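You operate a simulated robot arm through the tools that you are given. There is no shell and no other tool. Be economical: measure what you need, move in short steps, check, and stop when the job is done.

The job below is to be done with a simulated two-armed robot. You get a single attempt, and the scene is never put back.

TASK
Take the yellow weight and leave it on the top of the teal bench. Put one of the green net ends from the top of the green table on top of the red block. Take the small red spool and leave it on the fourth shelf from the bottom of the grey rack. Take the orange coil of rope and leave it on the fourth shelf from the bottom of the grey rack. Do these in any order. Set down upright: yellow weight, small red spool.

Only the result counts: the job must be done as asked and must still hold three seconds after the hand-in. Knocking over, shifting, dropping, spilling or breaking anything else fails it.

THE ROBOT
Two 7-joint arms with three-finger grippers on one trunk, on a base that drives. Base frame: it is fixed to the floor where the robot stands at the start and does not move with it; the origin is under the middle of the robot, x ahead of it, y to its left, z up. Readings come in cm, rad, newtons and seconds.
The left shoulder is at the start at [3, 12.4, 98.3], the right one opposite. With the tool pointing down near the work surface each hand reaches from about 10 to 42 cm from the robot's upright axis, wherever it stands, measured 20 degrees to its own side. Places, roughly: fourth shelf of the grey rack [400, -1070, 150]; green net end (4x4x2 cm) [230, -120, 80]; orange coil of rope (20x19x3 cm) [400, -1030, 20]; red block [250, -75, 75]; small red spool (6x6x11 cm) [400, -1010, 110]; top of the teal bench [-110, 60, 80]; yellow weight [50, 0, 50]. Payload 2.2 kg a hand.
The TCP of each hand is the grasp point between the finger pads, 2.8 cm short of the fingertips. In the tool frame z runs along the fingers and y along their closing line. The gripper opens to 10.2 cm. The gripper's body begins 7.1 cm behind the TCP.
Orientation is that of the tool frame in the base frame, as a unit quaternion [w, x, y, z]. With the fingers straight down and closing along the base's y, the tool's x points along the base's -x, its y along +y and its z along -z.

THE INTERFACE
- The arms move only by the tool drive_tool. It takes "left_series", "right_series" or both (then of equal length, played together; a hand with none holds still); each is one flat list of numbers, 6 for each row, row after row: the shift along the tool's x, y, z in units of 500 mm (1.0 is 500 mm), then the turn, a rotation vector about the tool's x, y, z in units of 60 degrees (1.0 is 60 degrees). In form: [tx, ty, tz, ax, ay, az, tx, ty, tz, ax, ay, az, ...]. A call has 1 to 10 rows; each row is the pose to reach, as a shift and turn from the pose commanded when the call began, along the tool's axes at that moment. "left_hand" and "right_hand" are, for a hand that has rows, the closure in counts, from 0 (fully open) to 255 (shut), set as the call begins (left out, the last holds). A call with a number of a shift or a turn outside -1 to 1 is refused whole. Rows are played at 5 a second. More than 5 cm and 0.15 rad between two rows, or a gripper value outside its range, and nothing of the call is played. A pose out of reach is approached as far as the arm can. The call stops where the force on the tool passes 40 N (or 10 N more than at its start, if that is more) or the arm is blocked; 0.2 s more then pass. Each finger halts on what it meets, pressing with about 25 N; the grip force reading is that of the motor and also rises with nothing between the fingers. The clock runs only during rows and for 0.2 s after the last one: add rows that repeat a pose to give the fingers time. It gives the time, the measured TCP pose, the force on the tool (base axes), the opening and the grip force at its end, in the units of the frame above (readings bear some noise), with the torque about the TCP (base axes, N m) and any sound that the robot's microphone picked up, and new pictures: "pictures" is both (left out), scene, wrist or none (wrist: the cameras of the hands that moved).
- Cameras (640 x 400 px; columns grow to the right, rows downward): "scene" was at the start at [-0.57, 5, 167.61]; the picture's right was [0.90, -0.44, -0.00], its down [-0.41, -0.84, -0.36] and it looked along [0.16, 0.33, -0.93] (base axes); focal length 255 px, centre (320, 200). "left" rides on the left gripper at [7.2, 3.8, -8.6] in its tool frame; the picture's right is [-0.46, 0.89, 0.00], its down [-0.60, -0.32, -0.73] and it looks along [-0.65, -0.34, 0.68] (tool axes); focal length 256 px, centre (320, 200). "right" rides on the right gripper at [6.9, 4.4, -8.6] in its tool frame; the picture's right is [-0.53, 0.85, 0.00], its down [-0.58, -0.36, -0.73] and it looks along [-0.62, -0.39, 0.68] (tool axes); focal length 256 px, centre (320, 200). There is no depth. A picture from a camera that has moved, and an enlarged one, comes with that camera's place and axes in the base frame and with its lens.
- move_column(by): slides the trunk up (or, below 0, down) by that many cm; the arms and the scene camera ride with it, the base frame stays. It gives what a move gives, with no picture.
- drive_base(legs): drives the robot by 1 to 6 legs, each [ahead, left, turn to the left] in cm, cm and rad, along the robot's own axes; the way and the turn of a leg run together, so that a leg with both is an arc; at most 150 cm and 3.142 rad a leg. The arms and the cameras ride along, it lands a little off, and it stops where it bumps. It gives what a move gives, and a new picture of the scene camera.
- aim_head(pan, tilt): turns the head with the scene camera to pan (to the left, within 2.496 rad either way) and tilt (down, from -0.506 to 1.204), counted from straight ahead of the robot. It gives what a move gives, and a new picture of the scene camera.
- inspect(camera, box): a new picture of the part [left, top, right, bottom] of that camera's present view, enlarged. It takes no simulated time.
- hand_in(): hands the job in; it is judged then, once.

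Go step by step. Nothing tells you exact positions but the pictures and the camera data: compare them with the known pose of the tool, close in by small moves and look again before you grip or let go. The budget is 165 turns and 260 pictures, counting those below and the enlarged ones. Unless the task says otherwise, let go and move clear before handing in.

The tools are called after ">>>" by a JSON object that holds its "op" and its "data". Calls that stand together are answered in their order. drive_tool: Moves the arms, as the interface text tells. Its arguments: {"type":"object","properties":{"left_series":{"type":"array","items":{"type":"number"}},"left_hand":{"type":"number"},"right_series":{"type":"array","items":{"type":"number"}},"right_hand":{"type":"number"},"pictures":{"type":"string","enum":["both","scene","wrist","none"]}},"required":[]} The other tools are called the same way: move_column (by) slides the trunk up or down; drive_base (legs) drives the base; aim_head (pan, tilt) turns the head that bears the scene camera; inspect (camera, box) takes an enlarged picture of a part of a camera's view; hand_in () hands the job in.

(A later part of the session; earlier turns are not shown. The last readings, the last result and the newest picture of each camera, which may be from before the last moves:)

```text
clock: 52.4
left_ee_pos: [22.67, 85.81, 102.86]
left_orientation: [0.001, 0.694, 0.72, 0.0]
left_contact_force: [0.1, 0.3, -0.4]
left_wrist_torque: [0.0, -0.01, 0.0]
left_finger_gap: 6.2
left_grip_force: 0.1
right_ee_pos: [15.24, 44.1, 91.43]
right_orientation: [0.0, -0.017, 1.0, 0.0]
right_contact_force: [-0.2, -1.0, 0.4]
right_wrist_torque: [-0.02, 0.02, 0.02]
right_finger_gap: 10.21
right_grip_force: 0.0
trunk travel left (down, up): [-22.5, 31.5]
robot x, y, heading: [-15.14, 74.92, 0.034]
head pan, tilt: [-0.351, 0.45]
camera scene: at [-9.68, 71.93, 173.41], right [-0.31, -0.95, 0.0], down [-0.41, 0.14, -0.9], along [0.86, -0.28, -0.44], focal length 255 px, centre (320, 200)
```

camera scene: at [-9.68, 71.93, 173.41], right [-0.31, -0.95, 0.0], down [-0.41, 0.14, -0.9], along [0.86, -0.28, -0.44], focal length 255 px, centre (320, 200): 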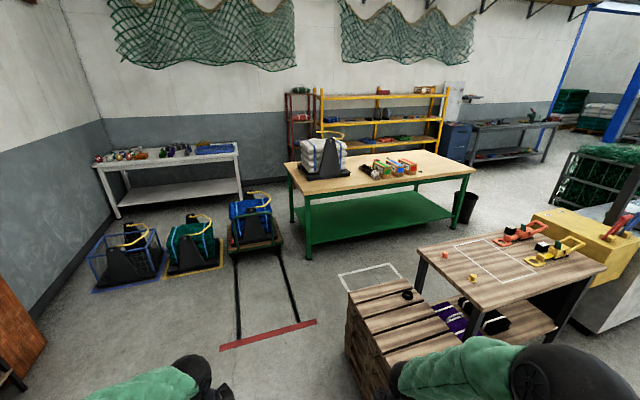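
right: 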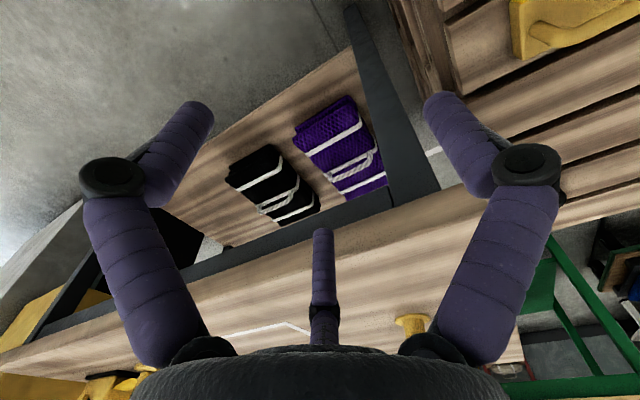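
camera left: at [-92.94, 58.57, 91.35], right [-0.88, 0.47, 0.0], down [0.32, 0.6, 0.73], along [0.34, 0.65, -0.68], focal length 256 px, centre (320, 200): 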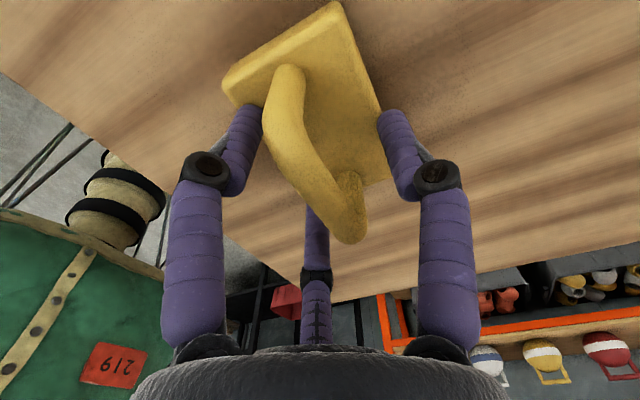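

The far aisle behind the green table looks wide. I'll zoom on the floor lines and the route on the right.

>>> {"op": "inspect", "data": {"camera": "scene", "box": [200, 180, 440, 350]}}

>>> {"op": "inspect", "data": {"camera": "scene", "box": [400, 80, 640, 280]}}

```text
2.35 times, centred on (320, 265) of scene
camera zoom: at [-9.68, 71.93, 173.41], right [-0.31, -0.95, 0.0], down [-0.41, 0.14, -0.9], along [0.86, -0.28, -0.44], focal length 601 px, centre (320, 47)
```

zoom: 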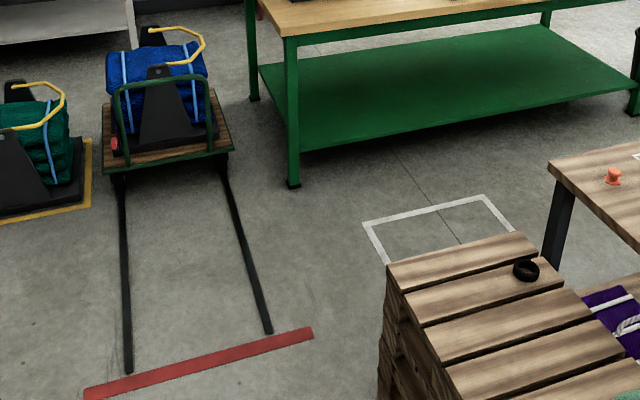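

```text
2.00 times, centred on (520, 180) of scene
camera zoom: at [-9.68, 71.93, 173.41], right [-0.31, -0.95, 0.0], down [-0.41, 0.14, -0.9], along [0.86, -0.28, -0.44], focal length 510 px, centre (-80, 240)
```

zoom: 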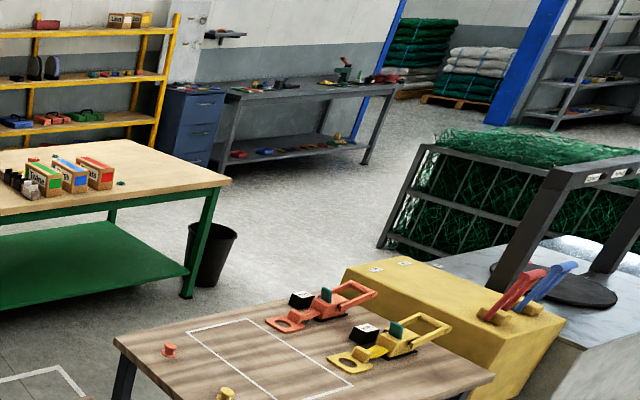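

The black lines may be raised rails, leaving a tight gap. I'll look further right for another route.

>>> {"op": "aim_head", "data": {"pan": -1.1, "tilt": 0.35}}

>>> {"op": "inspect", "data": {"camera": "scene", "box": [0, 100, 320, 300]}}

```text
clock: 53.5
left_ee_pos: [22.67, 85.68, 102.93]
left_orientation: [0.001, 0.695, 0.719, 0.001]
left_contact_force: [1.2, 1.0, 0.4]
left_wrist_torque: [-0.02, 0.02, -0.01]
left_finger_gap: 6.21
left_grip_force: 0.0
right_ee_pos: [15.3, 43.98, 91.37]
right_orientation: [0.0, -0.017, 1.0, 0.001]
right_contact_force: [-0.5, -0.1, -0.6]
right_wrist_torque: [-0.04, -0.03, 0.02]
right_finger_gap: 10.21
right_grip_force: 0.1
trunk travel left (down, up): [-22.5, 31.5]
robot x, y, heading: [-15.32, 74.99, 0.036]
head pan, tilt: [-1.1, 0.351]
camera scene: at [-13.9, 66.64, 174.34], right [-0.87, -0.48, 0.0], down [-0.17, 0.3, -0.94], along [0.45, -0.82, -0.34], focal length 255 px, centre (320, 200)
```

scene: 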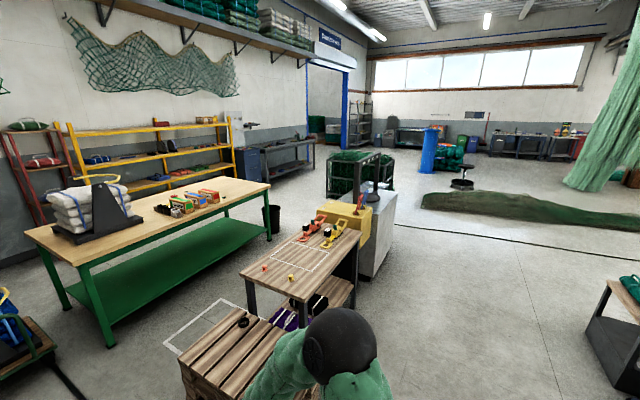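

```text
2.00 times, centred on (160, 200) of scene
camera zoom: at [-13.9, 66.64, 174.34], right [-0.87, -0.48, 0.0], down [-0.17, 0.3, -0.94], along [0.45, -0.82, -0.34], focal length 510 px, centre (640, 200)
```

zoom: 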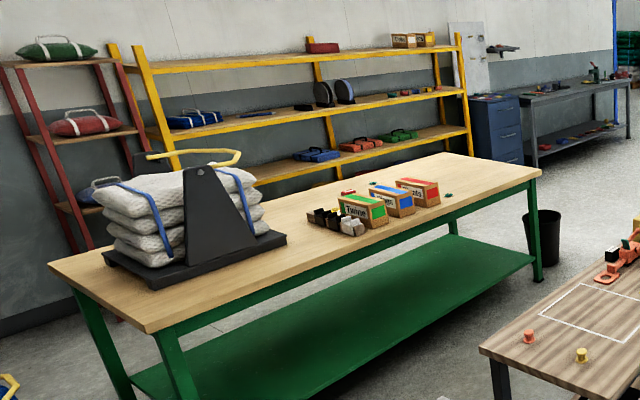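

The right-hand route is open: round the workbench and grey counter at y ≈ -260. I'll drive there in stages, checking the view.

>>> {"op": "drive_base", "data": {"legs": [[0, 0, -1.606], [130, -40, 0], [150, 0, 0]]}}

>>> {"op": "aim_head", "data": {"pan": 0.6, "tilt": 0.5}}

```text
clock: 71.3
left_ee_pos: [-40.73, -246.68, 102.76]
left_orientation: [0.001, 1.0, 0.014, 0.0]
left_contact_force: [-0.2, 0.2, -0.5]
left_wrist_torque: [0.03, 0.0, 0.01]
left_finger_gap: 6.19
left_grip_force: 0.1
right_ee_pos: [-82.22, -238.92, 91.3]
right_orientation: [0.001, 0.697, 0.717, 0.001]
right_contact_force: [0.1, 0.1, -0.3]
right_wrist_torque: [-0.01, 0.02, 0.02]
right_finger_gap: 10.21
right_grip_force: 0.1
trunk travel left (down, up): [-22.5, 31.5]
robot x, y, heading: [-51.27, -208.38, -1.547]
head pan, tilt: [-1.1, 0.351]
camera scene: at [-59.46, -209.97, 174.34], right [-0.48, 0.88, 0.0], down [0.3, 0.16, -0.94], along [-0.83, -0.45, -0.34], focal length 255 px, centre (320, 200)
```

scene: 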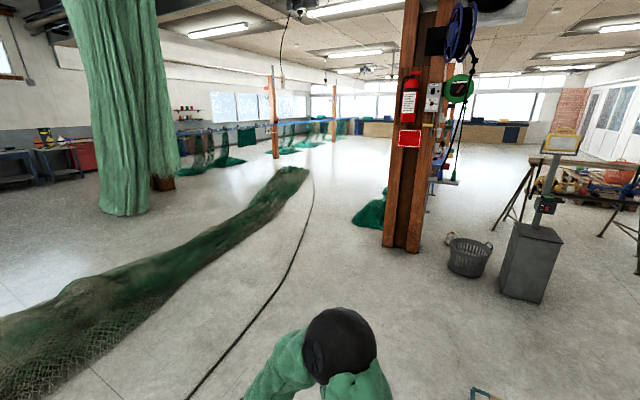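

```text
clock: 73.1
left_ee_pos: [-40.66, -246.7, 102.74]
left_orientation: [0.001, 1.0, 0.013, 0.001]
left_contact_force: [-0.1, 0.8, -0.3]
left_wrist_torque: [-0.02, 0.01, -0.01]
left_finger_gap: 6.19
left_grip_force: 0.0
right_ee_pos: [-82.26, -238.82, 91.42]
right_orientation: [0.0, 0.698, 0.716, 0.001]
right_contact_force: [-0.1, 0.0, 0.9]
right_wrist_torque: [-0.01, 0.01, 0.02]
right_finger_gap: 10.21
right_grip_force: 0.0
trunk travel left (down, up): [-22.5, 31.5]
robot x, y, heading: [-50.88, -208.28, -1.542]
head pan, tilt: [0.6, 0.499]
camera scene: at [-45.95, -212.87, 172.98], right [-0.81, -0.59, 0.0], down [-0.28, 0.39, -0.88], along [0.51, -0.71, -0.48], focal length 255 px, centre (320, 200)
```

scene: 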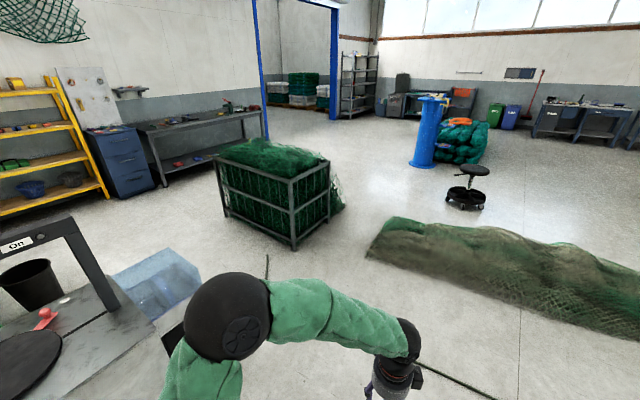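

The grey rack is visible far ahead. The counter's end with a clear slab narrows the passage; I'll zoom in.

>>> {"op": "inspect", "data": {"camera": "scene", "box": [0, 180, 352, 400]}}

>>> {"op": "aim_head", "data": {"pan": 1.0, "tilt": 0.8}}

```text
1.82 times, centred on (176, 290) of scene
camera zoom: at [-45.95, -212.87, 172.98], right [-0.81, -0.59, 0.0], down [-0.28, 0.39, -0.88], along [0.51, -0.71, -0.48], focal length 464 px, centre (582, 36)
```

zoom: 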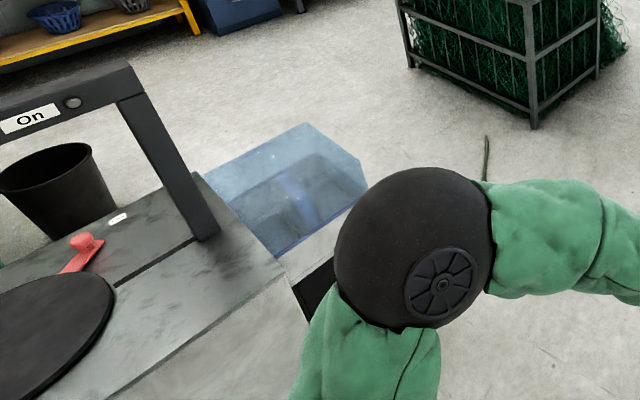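

```text
clock: 73.9
left_ee_pos: [-40.64, -246.63, 102.72]
left_orientation: [0.001, 1.0, 0.013, 0.0]
left_contact_force: [0.2, 0.8, 0.3]
left_wrist_torque: [0.0, 0.0, 0.02]
left_finger_gap: 6.22
left_grip_force: 0.0
right_ee_pos: [-82.19, -238.96, 91.38]
right_orientation: [0.001, 0.698, 0.716, 0.0]
right_contact_force: [0.4, -0.5, -0.2]
right_wrist_torque: [-0.02, -0.01, -0.01]
right_finger_gap: 10.2
right_grip_force: 0.1
trunk travel left (down, up): [-22.5, 31.5]
robot x, y, heading: [-51.08, -208.45, -1.541]
head pan, tilt: [1.0, 0.799]
camera scene: at [-44.38, -209.69, 170.39], right [-0.52, -0.85, 0.0], down [-0.61, 0.37, -0.7], along [0.6, -0.36, -0.72], focal length 255 px, centre (320, 200)
```

scene: 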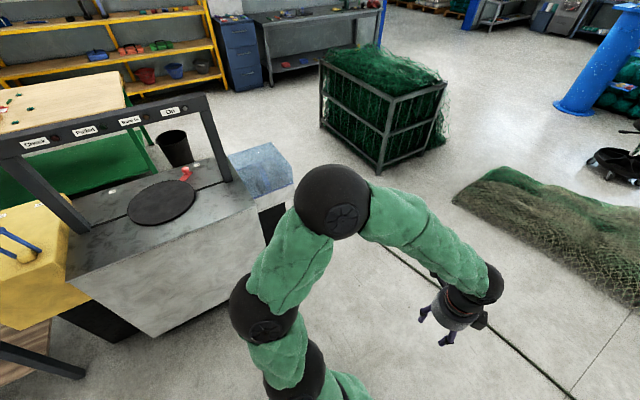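

Passage ahead runs between the counter/tank and a floor cable; there is also a tall frame on the counter. I'll stretch both arms forward so the elbows draw in.

>>> {"op": "drive_tool", "data": {"left_series": [0, 0.06, 0.03, 0, 0, 0, 0, 0.12, 0.06, 0, 0, 0, 0, 0.18, 0.09, 0, 0, 0, 0, 0.24, 0.12, 0, 0, 0, 0, 0.3, 0.15, 0, 0, 0, 0, 0.36, 0.18, 0, 0, 0, 0, 0.42, 0.21, 0, 0, 0, 0, 0.48, 0.24, 0, 0, 0], "right_series": [-0.075, 0.047, 0, 0, 0, 0, -0.15, 0.095, 0, 0, 0, 0, -0.225, 0.142, 0, 0, 0, 0, -0.3, 0.19, 0, 0, 0, 0, -0.375, 0.237, 0, 0, 0, 0, -0.45, 0.285, 0, 0, 0, 0, -0.525, 0.332, 0, 0, 0, 0, -0.6, 0.38, 0, 0, 0, 0], "pictures": "none"}}

>>> {"op": "aim_head", "data": {"pan": 0.5, "tilt": 1.1}}

```text
clock: 75.7
left_ee_pos: [-40.18, -270.79, 90.82]
left_orientation: [0.0, 1.0, 0.013, 0.0]
left_contact_force: [0.1, -0.1, -0.5]
left_wrist_torque: [0.06, 0.04, 0.02]
left_finger_gap: 6.2
left_grip_force: 0.2
right_ee_pos: [-62.61, -268.52, 91.13]
right_orientation: [0.0, 0.699, 0.716, 0.002]
right_contact_force: [0.4, 0.0, -0.5]
right_wrist_torque: [0.06, 0.02, -0.02]
right_finger_gap: 10.19
right_grip_force: 0.1
trunk travel left (down, up): [-22.5, 31.5]
robot x, y, heading: [-50.96, -208.23, -1.548]
head pan, tilt: [1.0, 0.799]
```

```text
clock: 76.7
left_ee_pos: [-40.19, -270.53, 90.78]
left_orientation: [0.001, 1.0, 0.013, 0.0]
left_contact_force: [0.3, 0.3, -0.9]
left_wrist_torque: [0.0, -0.02, 0.02]
left_finger_gap: 6.18
left_grip_force: 0.1
right_ee_pos: [-62.66, -268.28, 91.33]
right_orientation: [0.0, 0.697, 0.717, 0.001]
right_contact_force: [-0.2, -0.4, -0.5]
right_wrist_torque: [0.0, -0.03, -0.02]
right_finger_gap: 10.21
right_grip_force: 0.1
trunk travel left (down, up): [-22.5, 31.5]
robot x, y, heading: [-51.08, -208.48, -1.54]
head pan, tilt: [0.499, 1.1]
camera scene: at [-48.1, -210.96, 168.21], right [-0.87, -0.5, 0.0], down [-0.45, 0.77, -0.45], along [0.23, -0.39, -0.89], focal length 255 px, centre (320, 200)
```

scene: 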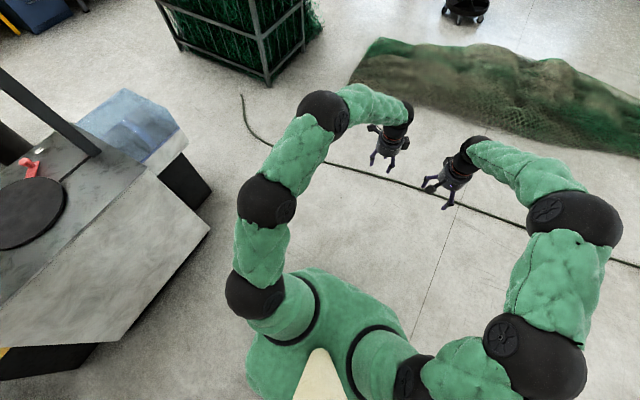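

The bottleneck is at x ≈ 50–80, y from -255 to -308. I'll go to y = -283 and turn to face +x.

>>> {"op": "drive_base", "data": {"legs": [[75, 0, 0], [0, 0, 1.543]]}}

>>> {"op": "aim_head", "data": {"pan": 0.0, "tilt": 0.7}}

```text
clock: 84.6
left_ee_pos: [12.75, -271.02, 90.95]
left_orientation: [0.001, 0.69, 0.724, 0.0]
left_contact_force: [-0.9, -0.4, -0.2]
left_wrist_torque: [0.0, -0.02, 0.01]
left_finger_gap: 6.22
left_grip_force: 0.1
right_ee_pos: [11.07, -293.48, 91.35]
right_orientation: [0.0, -0.022, 1.0, 0.001]
right_contact_force: [-0.4, 0.2, -0.2]
right_wrist_torque: [0.01, 0.0, 0.03]
right_finger_gap: 10.21
right_grip_force: 0.0
trunk travel left (down, up): [-22.5, 31.5]
robot x, y, heading: [-49.17, -283.34, 0.043]
head pan, tilt: [0.499, 1.1]
camera scene: at [-46.65, -280.06, 168.2], right [0.52, -0.86, 0.0], down [-0.76, -0.46, -0.45], along [0.39, 0.23, -0.89], focal length 255 px, centre (320, 200)
```

scene: 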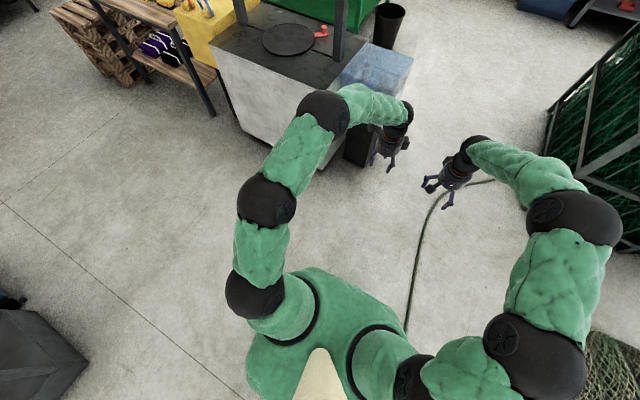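

```text
clock: 85.5
left_ee_pos: [12.86, -271.01, 90.68]
left_orientation: [0.001, 0.691, 0.723, 0.0]
left_contact_force: [0.9, -0.3, -0.9]
left_wrist_torque: [0.01, 0.01, -0.02]
left_finger_gap: 6.22
left_grip_force: 0.0
right_ee_pos: [11.16, -293.38, 91.37]
right_orientation: [0.001, -0.023, 1.0, 0.001]
right_contact_force: [-0.7, -0.1, -0.5]
right_wrist_torque: [-0.01, 0.0, -0.02]
right_finger_gap: 10.19
right_grip_force: 0.1
trunk travel left (down, up): [-22.5, 31.5]
robot x, y, heading: [-49.0, -283.31, 0.048]
head pan, tilt: [0.0, 0.7]
camera scene: at [-43.56, -282.96, 171.2], right [0.05, -1.0, 0.0], down [-0.64, -0.03, -0.76], along [0.76, 0.04, -0.64], focal length 255 px, centre (320, 200)
```

scene: 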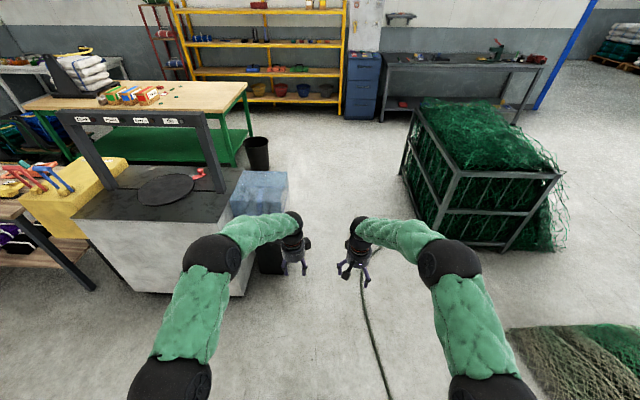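

Aligned; corridor centre is about y = -279. I'll correct the heading and drive ahead 2 m.

>>> {"op": "drive_base", "data": {"legs": [[0, 2, -0.046], [100, 0, 0], [100, 0, 0]]}}

```text
clock: 96.0
left_ee_pos: [214.92, -269.36, 90.89]
left_orientation: [0.001, 0.703, 0.711, 0.0]
left_contact_force: [-0.4, 0.4, -0.6]
left_wrist_torque: [-0.01, 0.01, -0.01]
left_finger_gap: 6.17
left_grip_force: 0.0
right_ee_pos: [212.55, -291.7, 91.41]
right_orientation: [-0.001, -0.005, 1.0, 0.001]
right_contact_force: [0.3, -0.1, -0.8]
right_wrist_torque: [0.0, -0.02, 0.03]
right_finger_gap: 10.19
right_grip_force: 0.1
trunk travel left (down, up): [-22.5, 31.5]
robot x, y, heading: [152.66, -279.57, 0.008]
head pan, tilt: [0.0, 0.7]
camera scene: at [158.29, -279.38, 171.2], right [0.01, -1.0, 0.0], down [-0.64, -0.01, -0.76], along [0.76, 0.01, -0.64], focal length 255 px, centre (320, 200)
```

scene: 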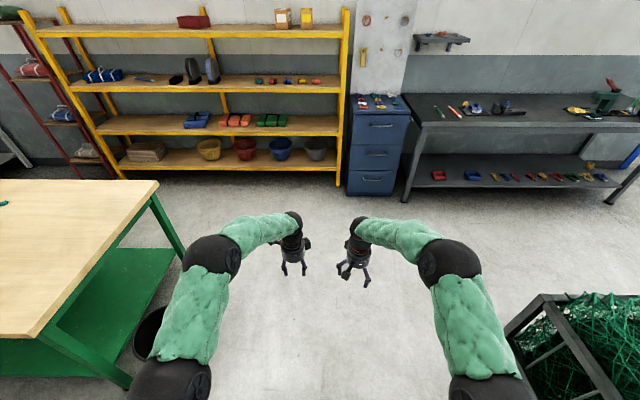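

Through. Behind the green table there is a ~115 cm aisle (283 to 397). I'll turn to +y, strafe to x ≈ 338 and go up the aisle.

>>> {"op": "drive_base", "data": {"legs": [[0, 0, 1.563], [0, -120, 0], [0, -65, 0]]}}

>>> {"op": "aim_head", "data": {"pan": 0.4, "tilt": 0.6}}

```text
clock: 109.0
left_ee_pos: [329.27, -220.54, 90.93]
left_orientation: [-0.001, 0.013, 1.0, 0.0]
left_contact_force: [-0.1, -0.4, 0.8]
left_wrist_torque: [0.01, -0.01, -0.01]
left_finger_gap: 6.19
left_grip_force: 0.0
right_ee_pos: [351.54, -223.9, 91.32]
right_orientation: [-0.001, -0.699, 0.716, 0.0]
right_contact_force: [-0.2, -0.1, -0.3]
right_wrist_torque: [0.01, 0.0, -0.01]
right_finger_gap: 10.21
right_grip_force: 0.0
trunk travel left (down, up): [-22.5, 31.5]
robot x, y, heading: [337.34, -283.34, 1.542]
head pan, tilt: [0.0, 0.7]
camera scene: at [337.14, -277.58, 171.2], right [1.0, -0.03, 0.0], down [-0.02, -0.64, -0.76], along [0.02, 0.76, -0.64], focal length 255 px, centre (320, 200)
```

scene: 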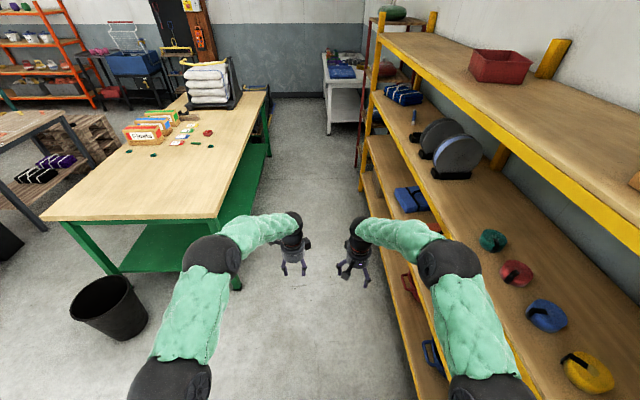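

```text
clock: 109.8
left_ee_pos: [329.02, -220.49, 90.88]
left_orientation: [-0.001, 0.012, 1.0, 0.001]
left_contact_force: [-0.1, -0.2, 0.6]
left_wrist_torque: [0.01, 0.0, 0.02]
left_finger_gap: 6.19
left_grip_force: 0.0
right_ee_pos: [351.35, -223.86, 91.46]
right_orientation: [-0.001, -0.698, 0.716, 0.001]
right_contact_force: [-1.1, -1.0, -0.7]
right_wrist_torque: [-0.01, 0.02, 0.02]
right_finger_gap: 10.2
right_grip_force: 0.0
trunk travel left (down, up): [-22.5, 31.5]
robot x, y, heading: [336.86, -283.11, 1.55]
head pan, tilt: [0.4, 0.6]
camera scene: at [333.62, -277.84, 172.06], right [0.93, 0.37, 0.0], down [0.21, -0.53, -0.82], along [-0.3, 0.77, -0.57], focal length 255 px, centre (320, 200)
```

scene: 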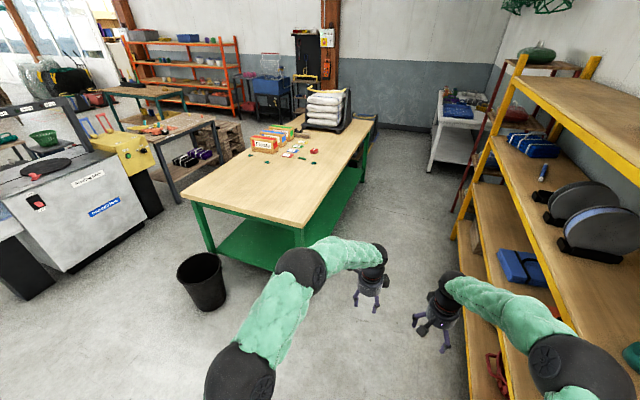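

>>> {"op": "inspect", "data": {"camera": "scene", "box": [220, 70, 380, 230]}}

>>> {"op": "inspect", "data": {"camera": "scene", "box": [235, 110, 331, 170]}}

```text
2.50 times, centred on (300, 150) of scene
camera zoom: at [333.62, -277.84, 172.06], right [0.93, 0.37, 0.0], down [0.21, -0.53, -0.82], along [-0.3, 0.77, -0.57], focal length 638 px, centre (370, 325)
```

zoom: 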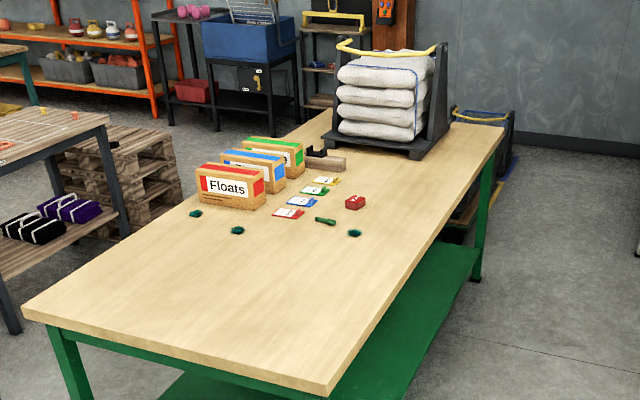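

```text
6.67 times, centred on (283, 140) of scene
camera zoom: at [333.62, -277.84, 172.06], right [0.93, 0.37, 0.0], down [0.21, -0.53, -0.82], along [-0.3, 0.77, -0.57], focal length 1702 px, centre (567, 600)
```

zoom: 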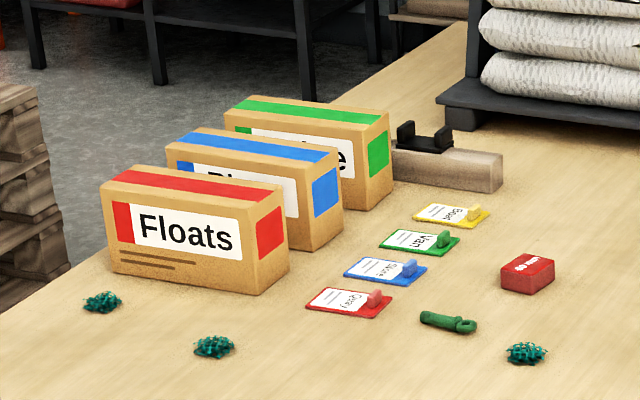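

I see three green net clumps; the one nearest the red block is at ~(259, -101), and the red block at ~(251, -81). I'll drive up the aisle and face the table from behind.

>>> {"op": "drive_base", "data": {"legs": [[0, 0, 0.02], [100, 0, 0], [97, 0, 0], [0, 0, 1.571]]}}

>>> {"op": "aim_head", "data": {"pan": 0.1, "tilt": 0.75}}

```text
clock: 124.0
left_ee_pos: [276.14, -95.46, 90.94]
left_orientation: [0.0, 0.716, -0.698, -0.001]
left_contact_force: [-0.5, 1.1, 0.1]
left_wrist_torque: [0.03, 0.01, 0.01]
left_finger_gap: 6.2
left_grip_force: 0.0
right_ee_pos: [278.22, -73.02, 91.4]
right_orientation: [0.001, 1.0, 0.012, 0.001]
right_contact_force: [0.8, 0.8, 0.6]
right_wrist_torque: [0.0, -0.03, 0.0]
right_finger_gap: 10.17
right_grip_force: 0.1
trunk travel left (down, up): [-22.5, 31.5]
robot x, y, heading: [338.05, -84.68, -3.116]
head pan, tilt: [0.4, 0.6]
camera scene: at [333.03, -88.25, 172.07], right [-0.41, 0.91, 0.0], down [0.52, 0.23, -0.82], along [-0.75, -0.34, -0.57], focal length 255 px, centre (320, 200)
```

scene: 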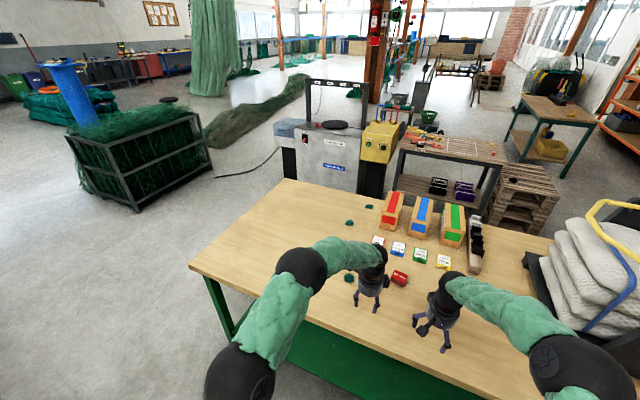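

```text
clock: 124.8
left_ee_pos: [276.15, -95.39, 90.95]
left_orientation: [0.0, 0.716, -0.698, -0.001]
left_contact_force: [0.3, -0.1, 0.2]
left_wrist_torque: [0.0, 0.04, -0.02]
left_finger_gap: 6.2
left_grip_force: 0.0
right_ee_pos: [278.16, -73.0, 91.22]
right_orientation: [0.001, 1.0, 0.012, -0.001]
right_contact_force: [-0.5, 0.5, 0.5]
right_wrist_torque: [0.01, 0.02, 0.0]
right_finger_gap: 10.21
right_grip_force: 0.1
trunk travel left (down, up): [-22.5, 31.5]
robot x, y, heading: [338.25, -84.31, -3.119]
head pan, tilt: [0.099, 0.75]
camera scene: at [332.86, -85.63, 170.78], right [-0.12, 0.99, 0.0], down [0.68, 0.08, -0.73], along [-0.73, -0.09, -0.68], focal length 255 px, centre (320, 200)
```

scene: 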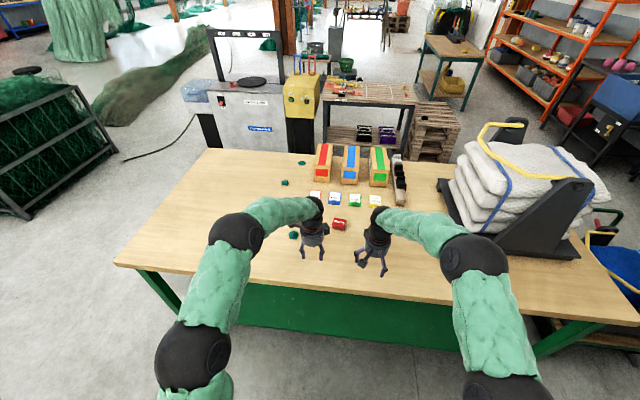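

>>> {"op": "inspect", "data": {"camera": "scene", "box": [260, 170, 388, 250]}}

```text
5.00 times, centred on (324, 210) of scene
camera zoom: at [332.86, -85.63, 170.78], right [-0.12, 0.99, 0.0], down [0.68, 0.08, -0.73], along [-0.73, -0.09, -0.68], focal length 1276 px, centre (300, 150)
```

zoom: 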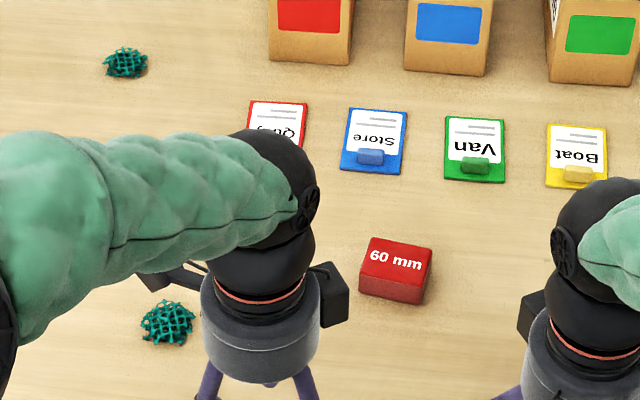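

Net end ≈ (260.5, -106.5, 80), red block ≈ (251.5, -86.6). I'll pull the right hand back and up, raise the left a bit, and drive 21 cm nearer.

>>> {"op": "drive_tool", "data": {"left_series": [0, 0, -0.04, 0, 0, 0, 0, 0, -0.08, 0, 0, 0, 0, 0, -0.12, 0, 0, 0, 0, 0, -0.12, 0, 0, 0, 0, 0, -0.12, 0, 0, 0], "right_series": [0.08, 0, -0.04, 0, 0, 0, 0.16, -0.02, -0.08, 0, 0, 0, 0.24, -0.04, -0.12, 0, 0, 0, 0.32, -0.06, -0.16, 0, 0, 0, 0.4, -0.08, -0.2, 0, 0, 0], "pictures": "none"}}

>>> {"op": "drive_base", "data": {"legs": [[21, 4, -0.02]]}}

```text
clock: 126.0
left_ee_pos: [276.19, -95.62, 97.1]
left_orientation: [0.001, 0.716, -0.698, -0.002]
left_contact_force: [-0.2, -0.3, 0.6]
left_wrist_torque: [-0.02, 0.02, -0.03]
left_finger_gap: 6.22
left_grip_force: 0.1
right_ee_pos: [298.43, -68.54, 101.35]
right_orientation: [0.001, 1.0, 0.012, -0.001]
right_contact_force: [0.7, 0.5, 0.9]
right_wrist_torque: [0.01, 0.03, 0.02]
right_finger_gap: 10.18
right_grip_force: 0.0
trunk travel left (down, up): [-22.5, 31.5]
robot x, y, heading: [338.18, -84.93, -3.119]
head pan, tilt: [0.099, 0.75]
```

```text
clock: 127.6
left_ee_pos: [254.75, -98.41, 96.91]
left_orientation: [-0.001, 0.709, -0.706, 0.0]
left_contact_force: [-0.7, 0.4, -0.8]
left_wrist_torque: [0.02, 0.0, 0.02]
left_finger_gap: 6.18
left_grip_force: 0.2
right_ee_pos: [277.49, -71.89, 101.19]
right_orientation: [0.0, 1.0, 0.001, 0.0]
right_contact_force: [-0.4, 0.3, -0.7]
right_wrist_torque: [0.01, -0.02, -0.01]
right_finger_gap: 10.16
right_grip_force: 0.1
trunk travel left (down, up): [-22.5, 31.5]
robot x, y, heading: [317.24, -88.95, -3.14]
head pan, tilt: [0.099, 0.75]
camera scene: at [311.67, -89.75, 170.77], right [-0.1, 0.99, 0.0], down [0.68, 0.07, -0.73], along [-0.73, -0.07, -0.68], focal length 255 px, centre (320, 200)
```

scene: 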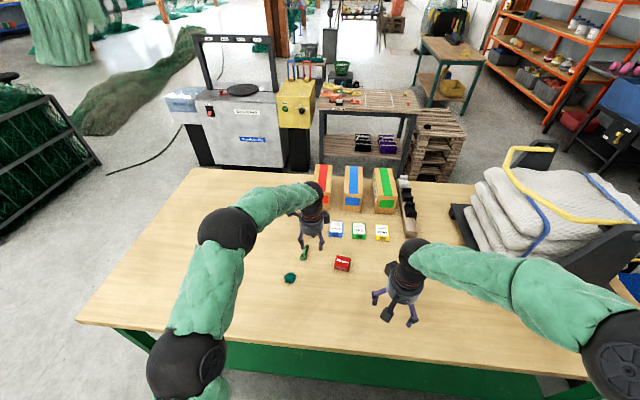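

The net end and block are in clear view. Bring the left hand over the net end at z ≈ 89.

>>> {"op": "drive_tool", "data": {"left_series": [0.05, -0.04, 0, 0, 0, 0, 0.1, -0.08, 0.02, 0, 0, 0, 0.162, -0.115, 0.06, 0, 0, 0, 0.162, -0.115, 0.12, 0, 0, 0, 0.162, -0.115, 0.16, 0, 0, 0], "left_hand": 50, "pictures": "wrist"}}

>>> {"op": "inspect", "data": {"camera": "scene", "box": [240, 200, 400, 300]}}

```text
clock: 128.8
left_ee_pos: [260.73, -106.57, 88.75]
left_orientation: [0.001, 0.708, -0.706, -0.001]
left_contact_force: [-0.3, -0.2, 0.5]
left_wrist_torque: [-0.01, -0.02, 0.01]
left_finger_gap: 8.18
left_grip_force: 0.0
right_ee_pos: [277.41, -71.87, 101.23]
right_orientation: [0.0, 1.0, 0.001, 0.0]
right_contact_force: [0.4, -0.6, -0.4]
right_wrist_torque: [0.02, 0.05, 0.02]
right_finger_gap: 10.19
right_grip_force: 0.1
trunk travel left (down, up): [-22.5, 31.5]
robot x, y, heading: [316.72, -88.94, -3.14]
head pan, tilt: [0.099, 0.75]
camera left: at [256.85, -113.87, 97.13], right [-0.89, 0.46, 0.0], down [0.32, 0.61, 0.73], along [0.34, 0.65, -0.68], focal length 256 px, centre (320, 200)
```

left: 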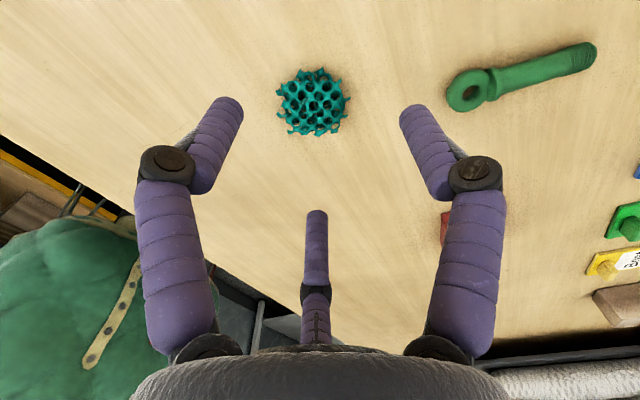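

```text
4.00 times, centred on (320, 250) of scene
camera zoom: at [311.86, -89.78, 170.78], right [-0.1, 0.99, 0.0], down [0.68, 0.07, -0.73], along [-0.73, -0.07, -0.68], focal length 1021 px, centre (320, 0)
```

zoom: 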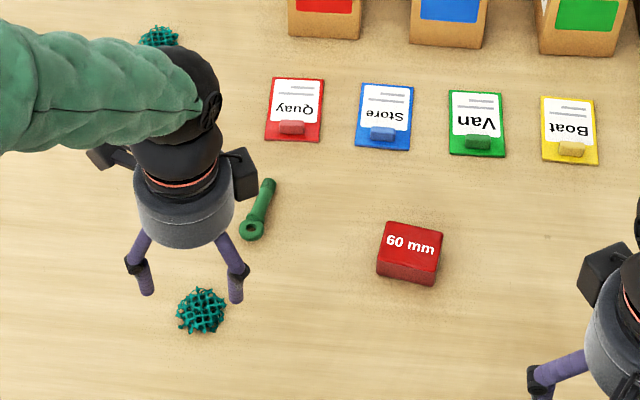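

The net end is right beneath the hand (≈ 260.6, -106.6, table ≈ 78.5). Lower to z ≈ 83 and look.

>>> {"op": "drive_tool", "data": {"left_series": [0, 0, 0.04, 0, 0, 0, 0, 0, 0.08, 0, 0, 0, 0, 0, 0.115, 0, 0, 0], "pictures": "wrist"}}

>>> {"op": "inspect", "data": {"camera": "scene", "box": [250, 230, 346, 290]}}

```text
clock: 129.6
left_ee_pos: [260.53, -106.51, 82.91]
left_orientation: [0.0, 0.708, -0.706, -0.001]
left_contact_force: [0.3, -0.7, 0.2]
left_wrist_torque: [0.0, -0.02, 0.02]
left_finger_gap: 8.21
left_grip_force: 0.1
right_ee_pos: [277.54, -71.87, 101.21]
right_orientation: [0.001, 1.0, 0.001, 0.0]
right_contact_force: [1.4, 0.5, 0.2]
right_wrist_torque: [0.0, -0.01, 0.01]
right_finger_gap: 10.21
right_grip_force: 0.1
trunk travel left (down, up): [-22.5, 31.5]
robot x, y, heading: [317.05, -89.0, -3.136]
head pan, tilt: [0.099, 0.75]
camera left: at [256.82, -113.77, 91.38], right [-0.89, 0.46, 0.0], down [0.32, 0.61, 0.73], along [0.34, 0.65, -0.68], focal length 256 px, centre (320, 200)
```

left: 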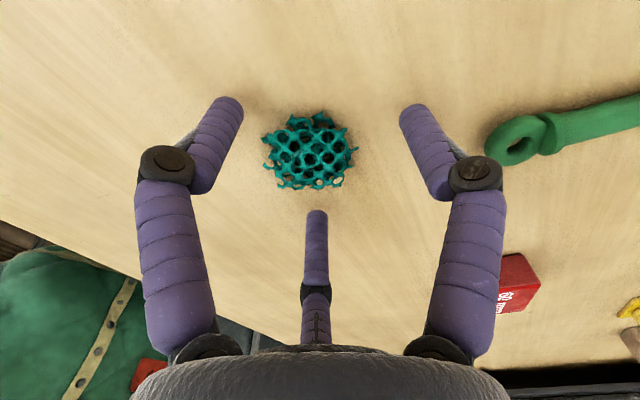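

```text
6.67 times, centred on (298, 260) of scene
camera zoom: at [311.8, -89.74, 170.78], right [-0.1, 0.99, 0.0], down [0.68, 0.07, -0.73], along [-0.73, -0.07, -0.68], focal length 1702 px, centre (467, -200)
```

zoom: 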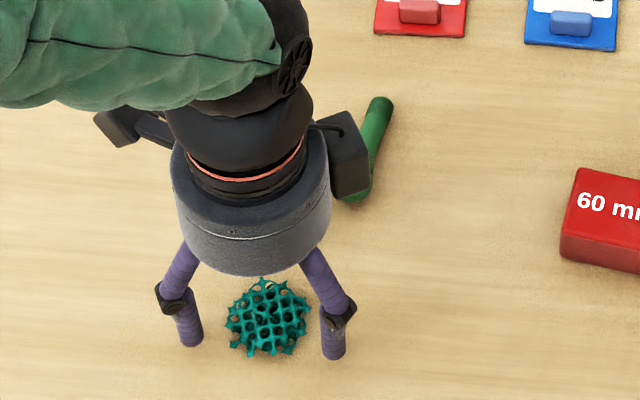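

Well centred. Lower by small steps until the tips near the table.

>>> {"op": "drive_tool", "data": {"left_series": [0, 0, 0.01, 0, 0, 0, 0, 0, 0.02, 0, 0, 0, 0, 0, 0.03, 0, 0, 0], "pictures": "none"}}

>>> {"op": "inspect", "data": {"camera": "left", "box": [160, 60, 480, 260]}}

```text
clock: 130.4
left_ee_pos: [260.73, -106.5, 81.92]
left_orientation: [0.003, 0.709, -0.705, -0.001]
left_contact_force: [10.4, -2.3, 40.0]
left_wrist_torque: [1.14, -1.34, -0.93]
left_finger_gap: 8.75
left_grip_force: 22.3
right_ee_pos: [277.8, -71.96, 101.3]
right_orientation: [0.002, 1.0, 0.001, -0.001]
right_contact_force: [-0.6, 1.0, -0.2]
right_wrist_torque: [0.02, -0.04, 0.02]
right_finger_gap: 10.21
right_grip_force: 0.0
trunk travel left (down, up): [-22.5, 31.5]
robot x, y, heading: [316.93, -88.79, -3.142]
head pan, tilt: [0.099, 0.75]
```

```text
2.00 times, centred on (320, 160) of left
camera zoom: at [256.87, -113.77, 90.43], right [-0.89, 0.46, 0.01], down [0.32, 0.61, 0.73], along [0.33, 0.65, -0.69], focal length 512 px, centre (320, 280)
```

zoom: 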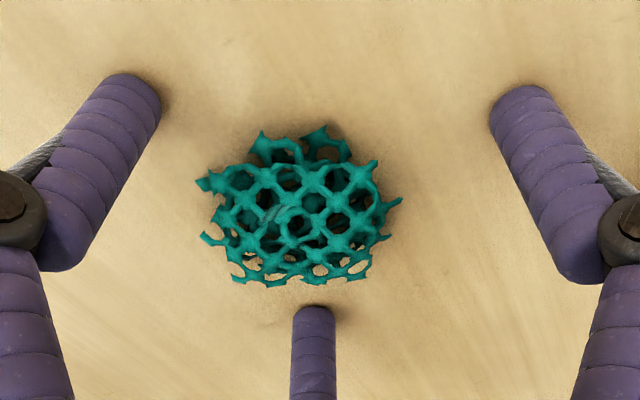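

Tips touch the table at about TCP z 82.2. Back off ~1.2 cm from the command, then close.

>>> {"op": "drive_tool", "data": {"left_series": [0, 0, -0.024, 0, 0, 0, 0, 0, -0.024, 0, 0, 0], "pictures": "none"}}

>>> {"op": "drive_tool", "data": {"left_series": [0, 0, 0, 0, 0, 0, 0, 0, 0, 0, 0, 0, 0, 0, 0, 0, 0, 0, 0, 0, 0, 0, 0, 0, 0, 0, 0, 0, 0, 0], "left_hand": 255, "pictures": "wrist"}}

```text
clock: 131.0
left_ee_pos: [260.82, -106.43, 82.71]
left_orientation: [0.0, 0.708, -0.706, 0.0]
left_contact_force: [0.9, -0.2, -0.2]
left_wrist_torque: [0.0, -0.04, 0.02]
left_finger_gap: 8.24
left_grip_force: 0.1
right_ee_pos: [277.53, -72.01, 101.28]
right_orientation: [0.001, 1.0, 0.001, 0.0]
right_contact_force: [-0.1, -0.2, -0.6]
right_wrist_torque: [-0.02, -0.01, 0.0]
right_finger_gap: 10.2
right_grip_force: 0.1
trunk travel left (down, up): [-22.5, 31.5]
robot x, y, heading: [317.27, -88.99, -3.138]
head pan, tilt: [0.099, 0.75]
```

```text
clock: 132.2
left_ee_pos: [260.75, -106.52, 82.95]
left_orientation: [0.001, 0.709, -0.706, -0.001]
left_contact_force: [1.1, 0.0, 7.6]
left_wrist_torque: [0.0, -0.06, 0.03]
left_finger_gap: 3.1
left_grip_force: 25.0
right_ee_pos: [277.61, -71.9, 101.19]
right_orientation: [0.001, 1.0, 0.001, -0.001]
right_contact_force: [0.2, 0.0, 1.0]
right_wrist_torque: [0.04, 0.03, -0.05]
right_finger_gap: 10.19
right_grip_force: 0.0
trunk travel left (down, up): [-22.5, 31.5]
robot x, y, heading: [317.16, -88.88, -3.141]
head pan, tilt: [0.099, 0.75]
camera left: at [256.95, -113.7, 91.33], right [-0.89, 0.46, 0.0], down [0.32, 0.61, 0.73], along [0.34, 0.65, -0.68], focal length 256 px, centre (320, 200)
```

left: 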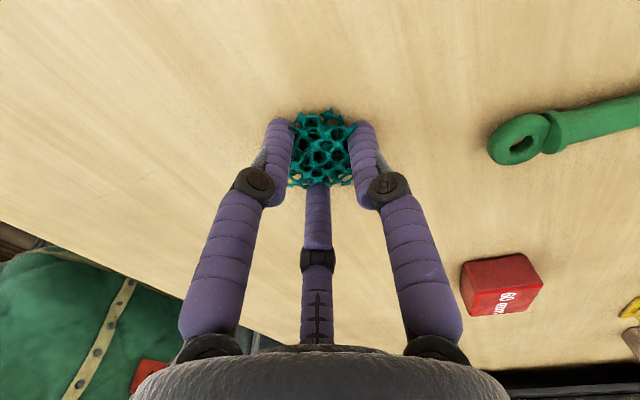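

Gripped (gap 3.1, 25 N). Lift 10 cm and check.

>>> {"op": "drive_tool", "data": {"left_series": [0, 0, -0.04, 0, 0, 0, 0, 0, -0.1, 0, 0, 0, 0, 0, -0.16, 0, 0, 0, 0, 0, -0.2, 0, 0, 0, 0, 0, -0.2, 0, 0, 0], "pictures": "wrist"}}

>>> {"op": "inspect", "data": {"camera": "scene", "box": [250, 200, 410, 300]}}

```text
clock: 133.4
left_ee_pos: [260.75, -106.51, 92.9]
left_orientation: [-0.001, 0.708, -0.706, 0.0]
left_contact_force: [-0.4, -0.3, -0.3]
left_wrist_torque: [-0.03, -0.01, 0.01]
left_finger_gap: 3.08
left_grip_force: 24.4
right_ee_pos: [277.52, -71.91, 101.2]
right_orientation: [0.001, 1.0, 0.001, 0.0]
right_contact_force: [0.3, 0.1, 0.8]
right_wrist_torque: [-0.02, -0.03, -0.03]
right_finger_gap: 10.19
right_grip_force: 0.1
trunk travel left (down, up): [-22.5, 31.5]
robot x, y, heading: [317.09, -88.72, -3.142]
head pan, tilt: [0.099, 0.75]
camera left: at [256.95, -113.7, 101.26], right [-0.89, 0.46, 0.0], down [0.32, 0.61, 0.73], along [0.34, 0.65, -0.68], focal length 256 px, centre (320, 200)
```

left: 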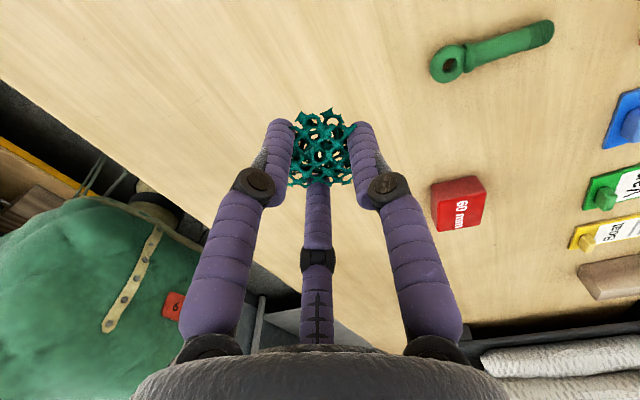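

```text
4.00 times, centred on (330, 250) of scene
camera zoom: at [311.83, -89.72, 170.78], right [-0.1, 0.99, 0.0], down [0.68, 0.07, -0.73], along [-0.73, -0.07, -0.68], focal length 1021 px, centre (280, 0)
```

zoom: 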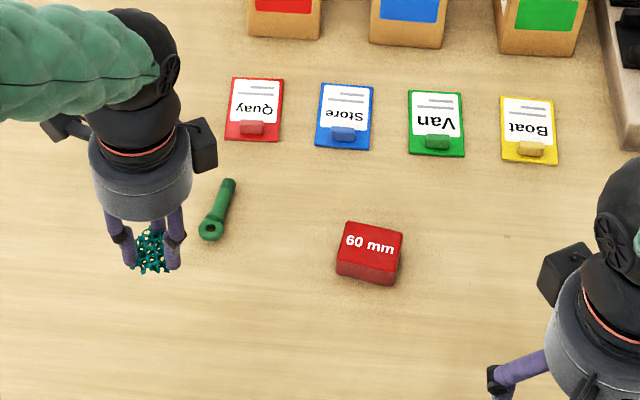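

The net end is held. Red block top centre ≈ (252.8, -86.6, 82.2). I'll move over it at the current height.

>>> {"op": "drive_tool", "data": {"left_series": [-0.08, 0.03, 0, 0, 0, 0, -0.16, 0.06, 0, 0, 0, 0, -0.24, 0.095, 0, 0, 0, 0, -0.32, 0.13, 0, 0, 0, 0, -0.398, 0.159, 0, 0, 0, 0, -0.398, 0.159, 0.05, 0, 0, 0], "pictures": "wrist"}}

>>> {"op": "inspect", "data": {"camera": "scene", "box": [290, 200, 386, 280]}}

```text
clock: 134.8
left_ee_pos: [252.66, -86.59, 90.41]
left_orientation: [0.002, 0.709, -0.705, 0.0]
left_contact_force: [-0.3, -0.9, -1.1]
left_wrist_torque: [0.04, 0.01, 0.02]
left_finger_gap: 3.03
left_grip_force: 25.5
right_ee_pos: [277.53, -72.12, 101.13]
right_orientation: [0.0, 1.0, 0.0, -0.001]
right_contact_force: [0.0, -0.4, -0.5]
right_wrist_torque: [-0.01, -0.04, 0.02]
right_finger_gap: 10.2
right_grip_force: 0.0
trunk travel left (down, up): [-22.5, 31.5]
robot x, y, heading: [317.35, -88.82, -3.137]
head pan, tilt: [0.099, 0.75]
camera left: at [248.84, -93.82, 98.79], right [-0.89, 0.46, 0.0], down [0.32, 0.6, 0.73], along [0.34, 0.65, -0.68], focal length 256 px, centre (320, 200)
```

left: 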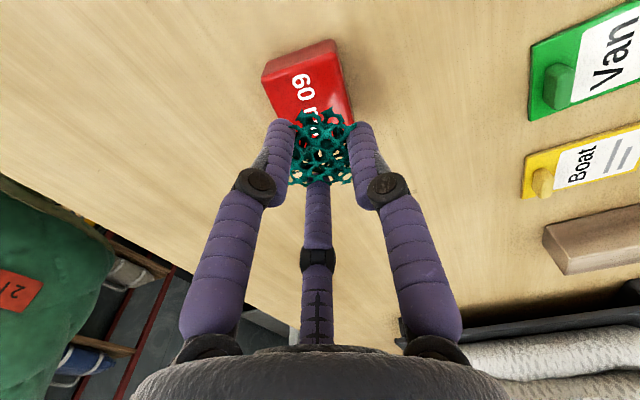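

```text
5.00 times, centred on (338, 240) of scene
camera zoom: at [311.79, -89.8, 170.78], right [-0.1, 0.99, 0.0], down [0.68, 0.07, -0.73], along [-0.73, -0.07, -0.68], focal length 1276 px, centre (230, 0)
```

zoom: 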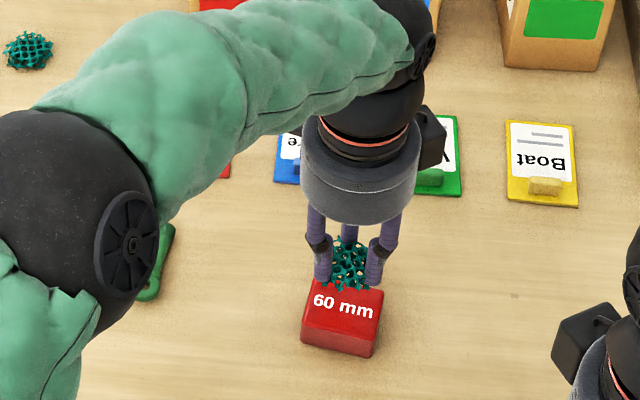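

Alignment is within 1 cm. Lower to z 86.6, then in fine steps.

>>> {"op": "drive_tool", "data": {"left_series": [0, 0, 0.03, 0, 0, 0, 0, 0, 0.06, 0, 0, 0, 0, 0, 0.076, 0, 0, 0], "pictures": "wrist"}}

>>> {"op": "inspect", "data": {"camera": "scene", "box": [306, 220, 386, 280]}}

```text
clock: 135.6
left_ee_pos: [252.5, -86.74, 86.43]
left_orientation: [0.0, 0.709, -0.706, 0.0]
left_contact_force: [0.5, 0.1, 0.2]
left_wrist_torque: [0.0, -0.01, -0.01]
left_finger_gap: 3.02
left_grip_force: 24.4
right_ee_pos: [277.51, -71.86, 101.29]
right_orientation: [0.001, 1.0, 0.001, 0.0]
right_contact_force: [0.0, -0.4, -0.1]
right_wrist_torque: [0.0, -0.01, 0.04]
right_finger_gap: 10.2
right_grip_force: 0.3
trunk travel left (down, up): [-22.5, 31.5]
robot x, y, heading: [317.29, -88.84, -3.139]
head pan, tilt: [0.099, 0.75]
camera left: at [248.82, -93.9, 94.87], right [-0.89, 0.46, 0.0], down [0.32, 0.61, 0.73], along [0.34, 0.65, -0.68], focal length 256 px, centre (320, 200)
```

left: 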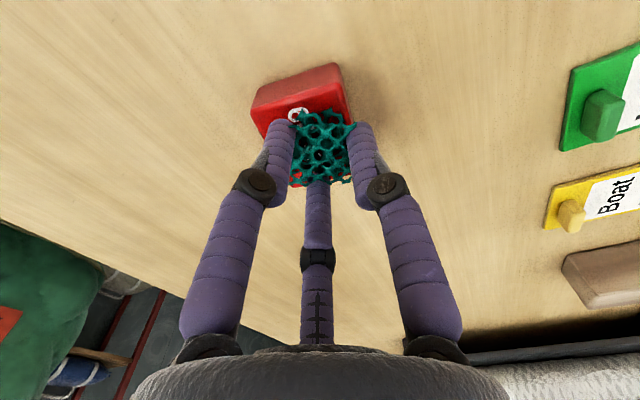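

```text
6.67 times, centred on (346, 250) of scene
camera zoom: at [311.8, -89.73, 170.78], right [-0.1, 0.99, 0.0], down [0.68, 0.07, -0.73], along [-0.73, -0.07, -0.68], focal length 1702 px, centre (147, -133)
```

zoom: 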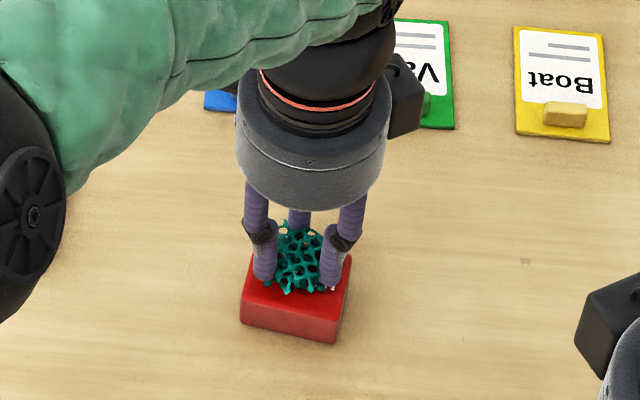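

Nearly down; I'll shift 0.6 cm towards the robot to centre and lower until contact.

>>> {"op": "drive_tool", "data": {"left_series": [0, -0.012, 0, 0, 0, 0, 0, -0.012, 0.006, 0, 0, 0, 0, -0.012, 0.012, 0, 0, 0], "pictures": "none"}}

>>> {"op": "inspect", "data": {"camera": "scene", "box": [306, 220, 386, 280]}}

```text
clock: 136.4
left_ee_pos: [253.18, -86.68, 86.08]
left_orientation: [0.001, 0.709, -0.706, -0.002]
left_contact_force: [1.9, -0.3, 6.9]
left_wrist_torque: [-0.02, -0.06, -0.01]
left_finger_gap: 2.98
left_grip_force: 24.9
right_ee_pos: [277.72, -71.9, 101.24]
right_orientation: [0.001, 1.0, 0.0, 0.001]
right_contact_force: [-0.9, -0.5, -0.5]
right_wrist_torque: [-0.02, 0.04, -0.02]
right_finger_gap: 10.21
right_grip_force: 0.0
trunk travel left (down, up): [-22.5, 31.5]
robot x, y, heading: [317.4, -88.76, -3.144]
head pan, tilt: [0.099, 0.75]
```

```text
6.67 times, centred on (346, 250) of scene
camera zoom: at [311.94, -89.72, 170.79], right [-0.1, 0.99, 0.0], down [0.68, 0.07, -0.73], along [-0.73, -0.07, -0.68], focal length 1702 px, centre (147, -133)
```

zoom: 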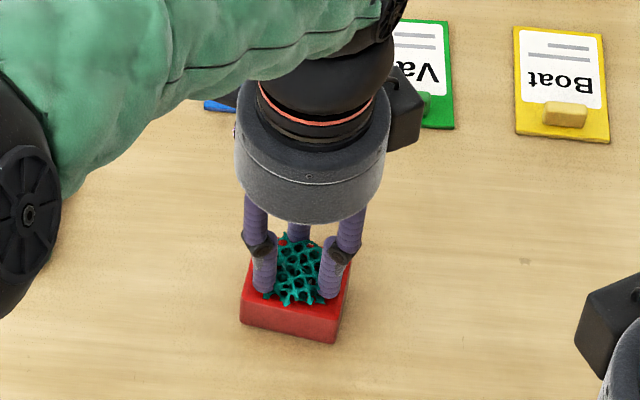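

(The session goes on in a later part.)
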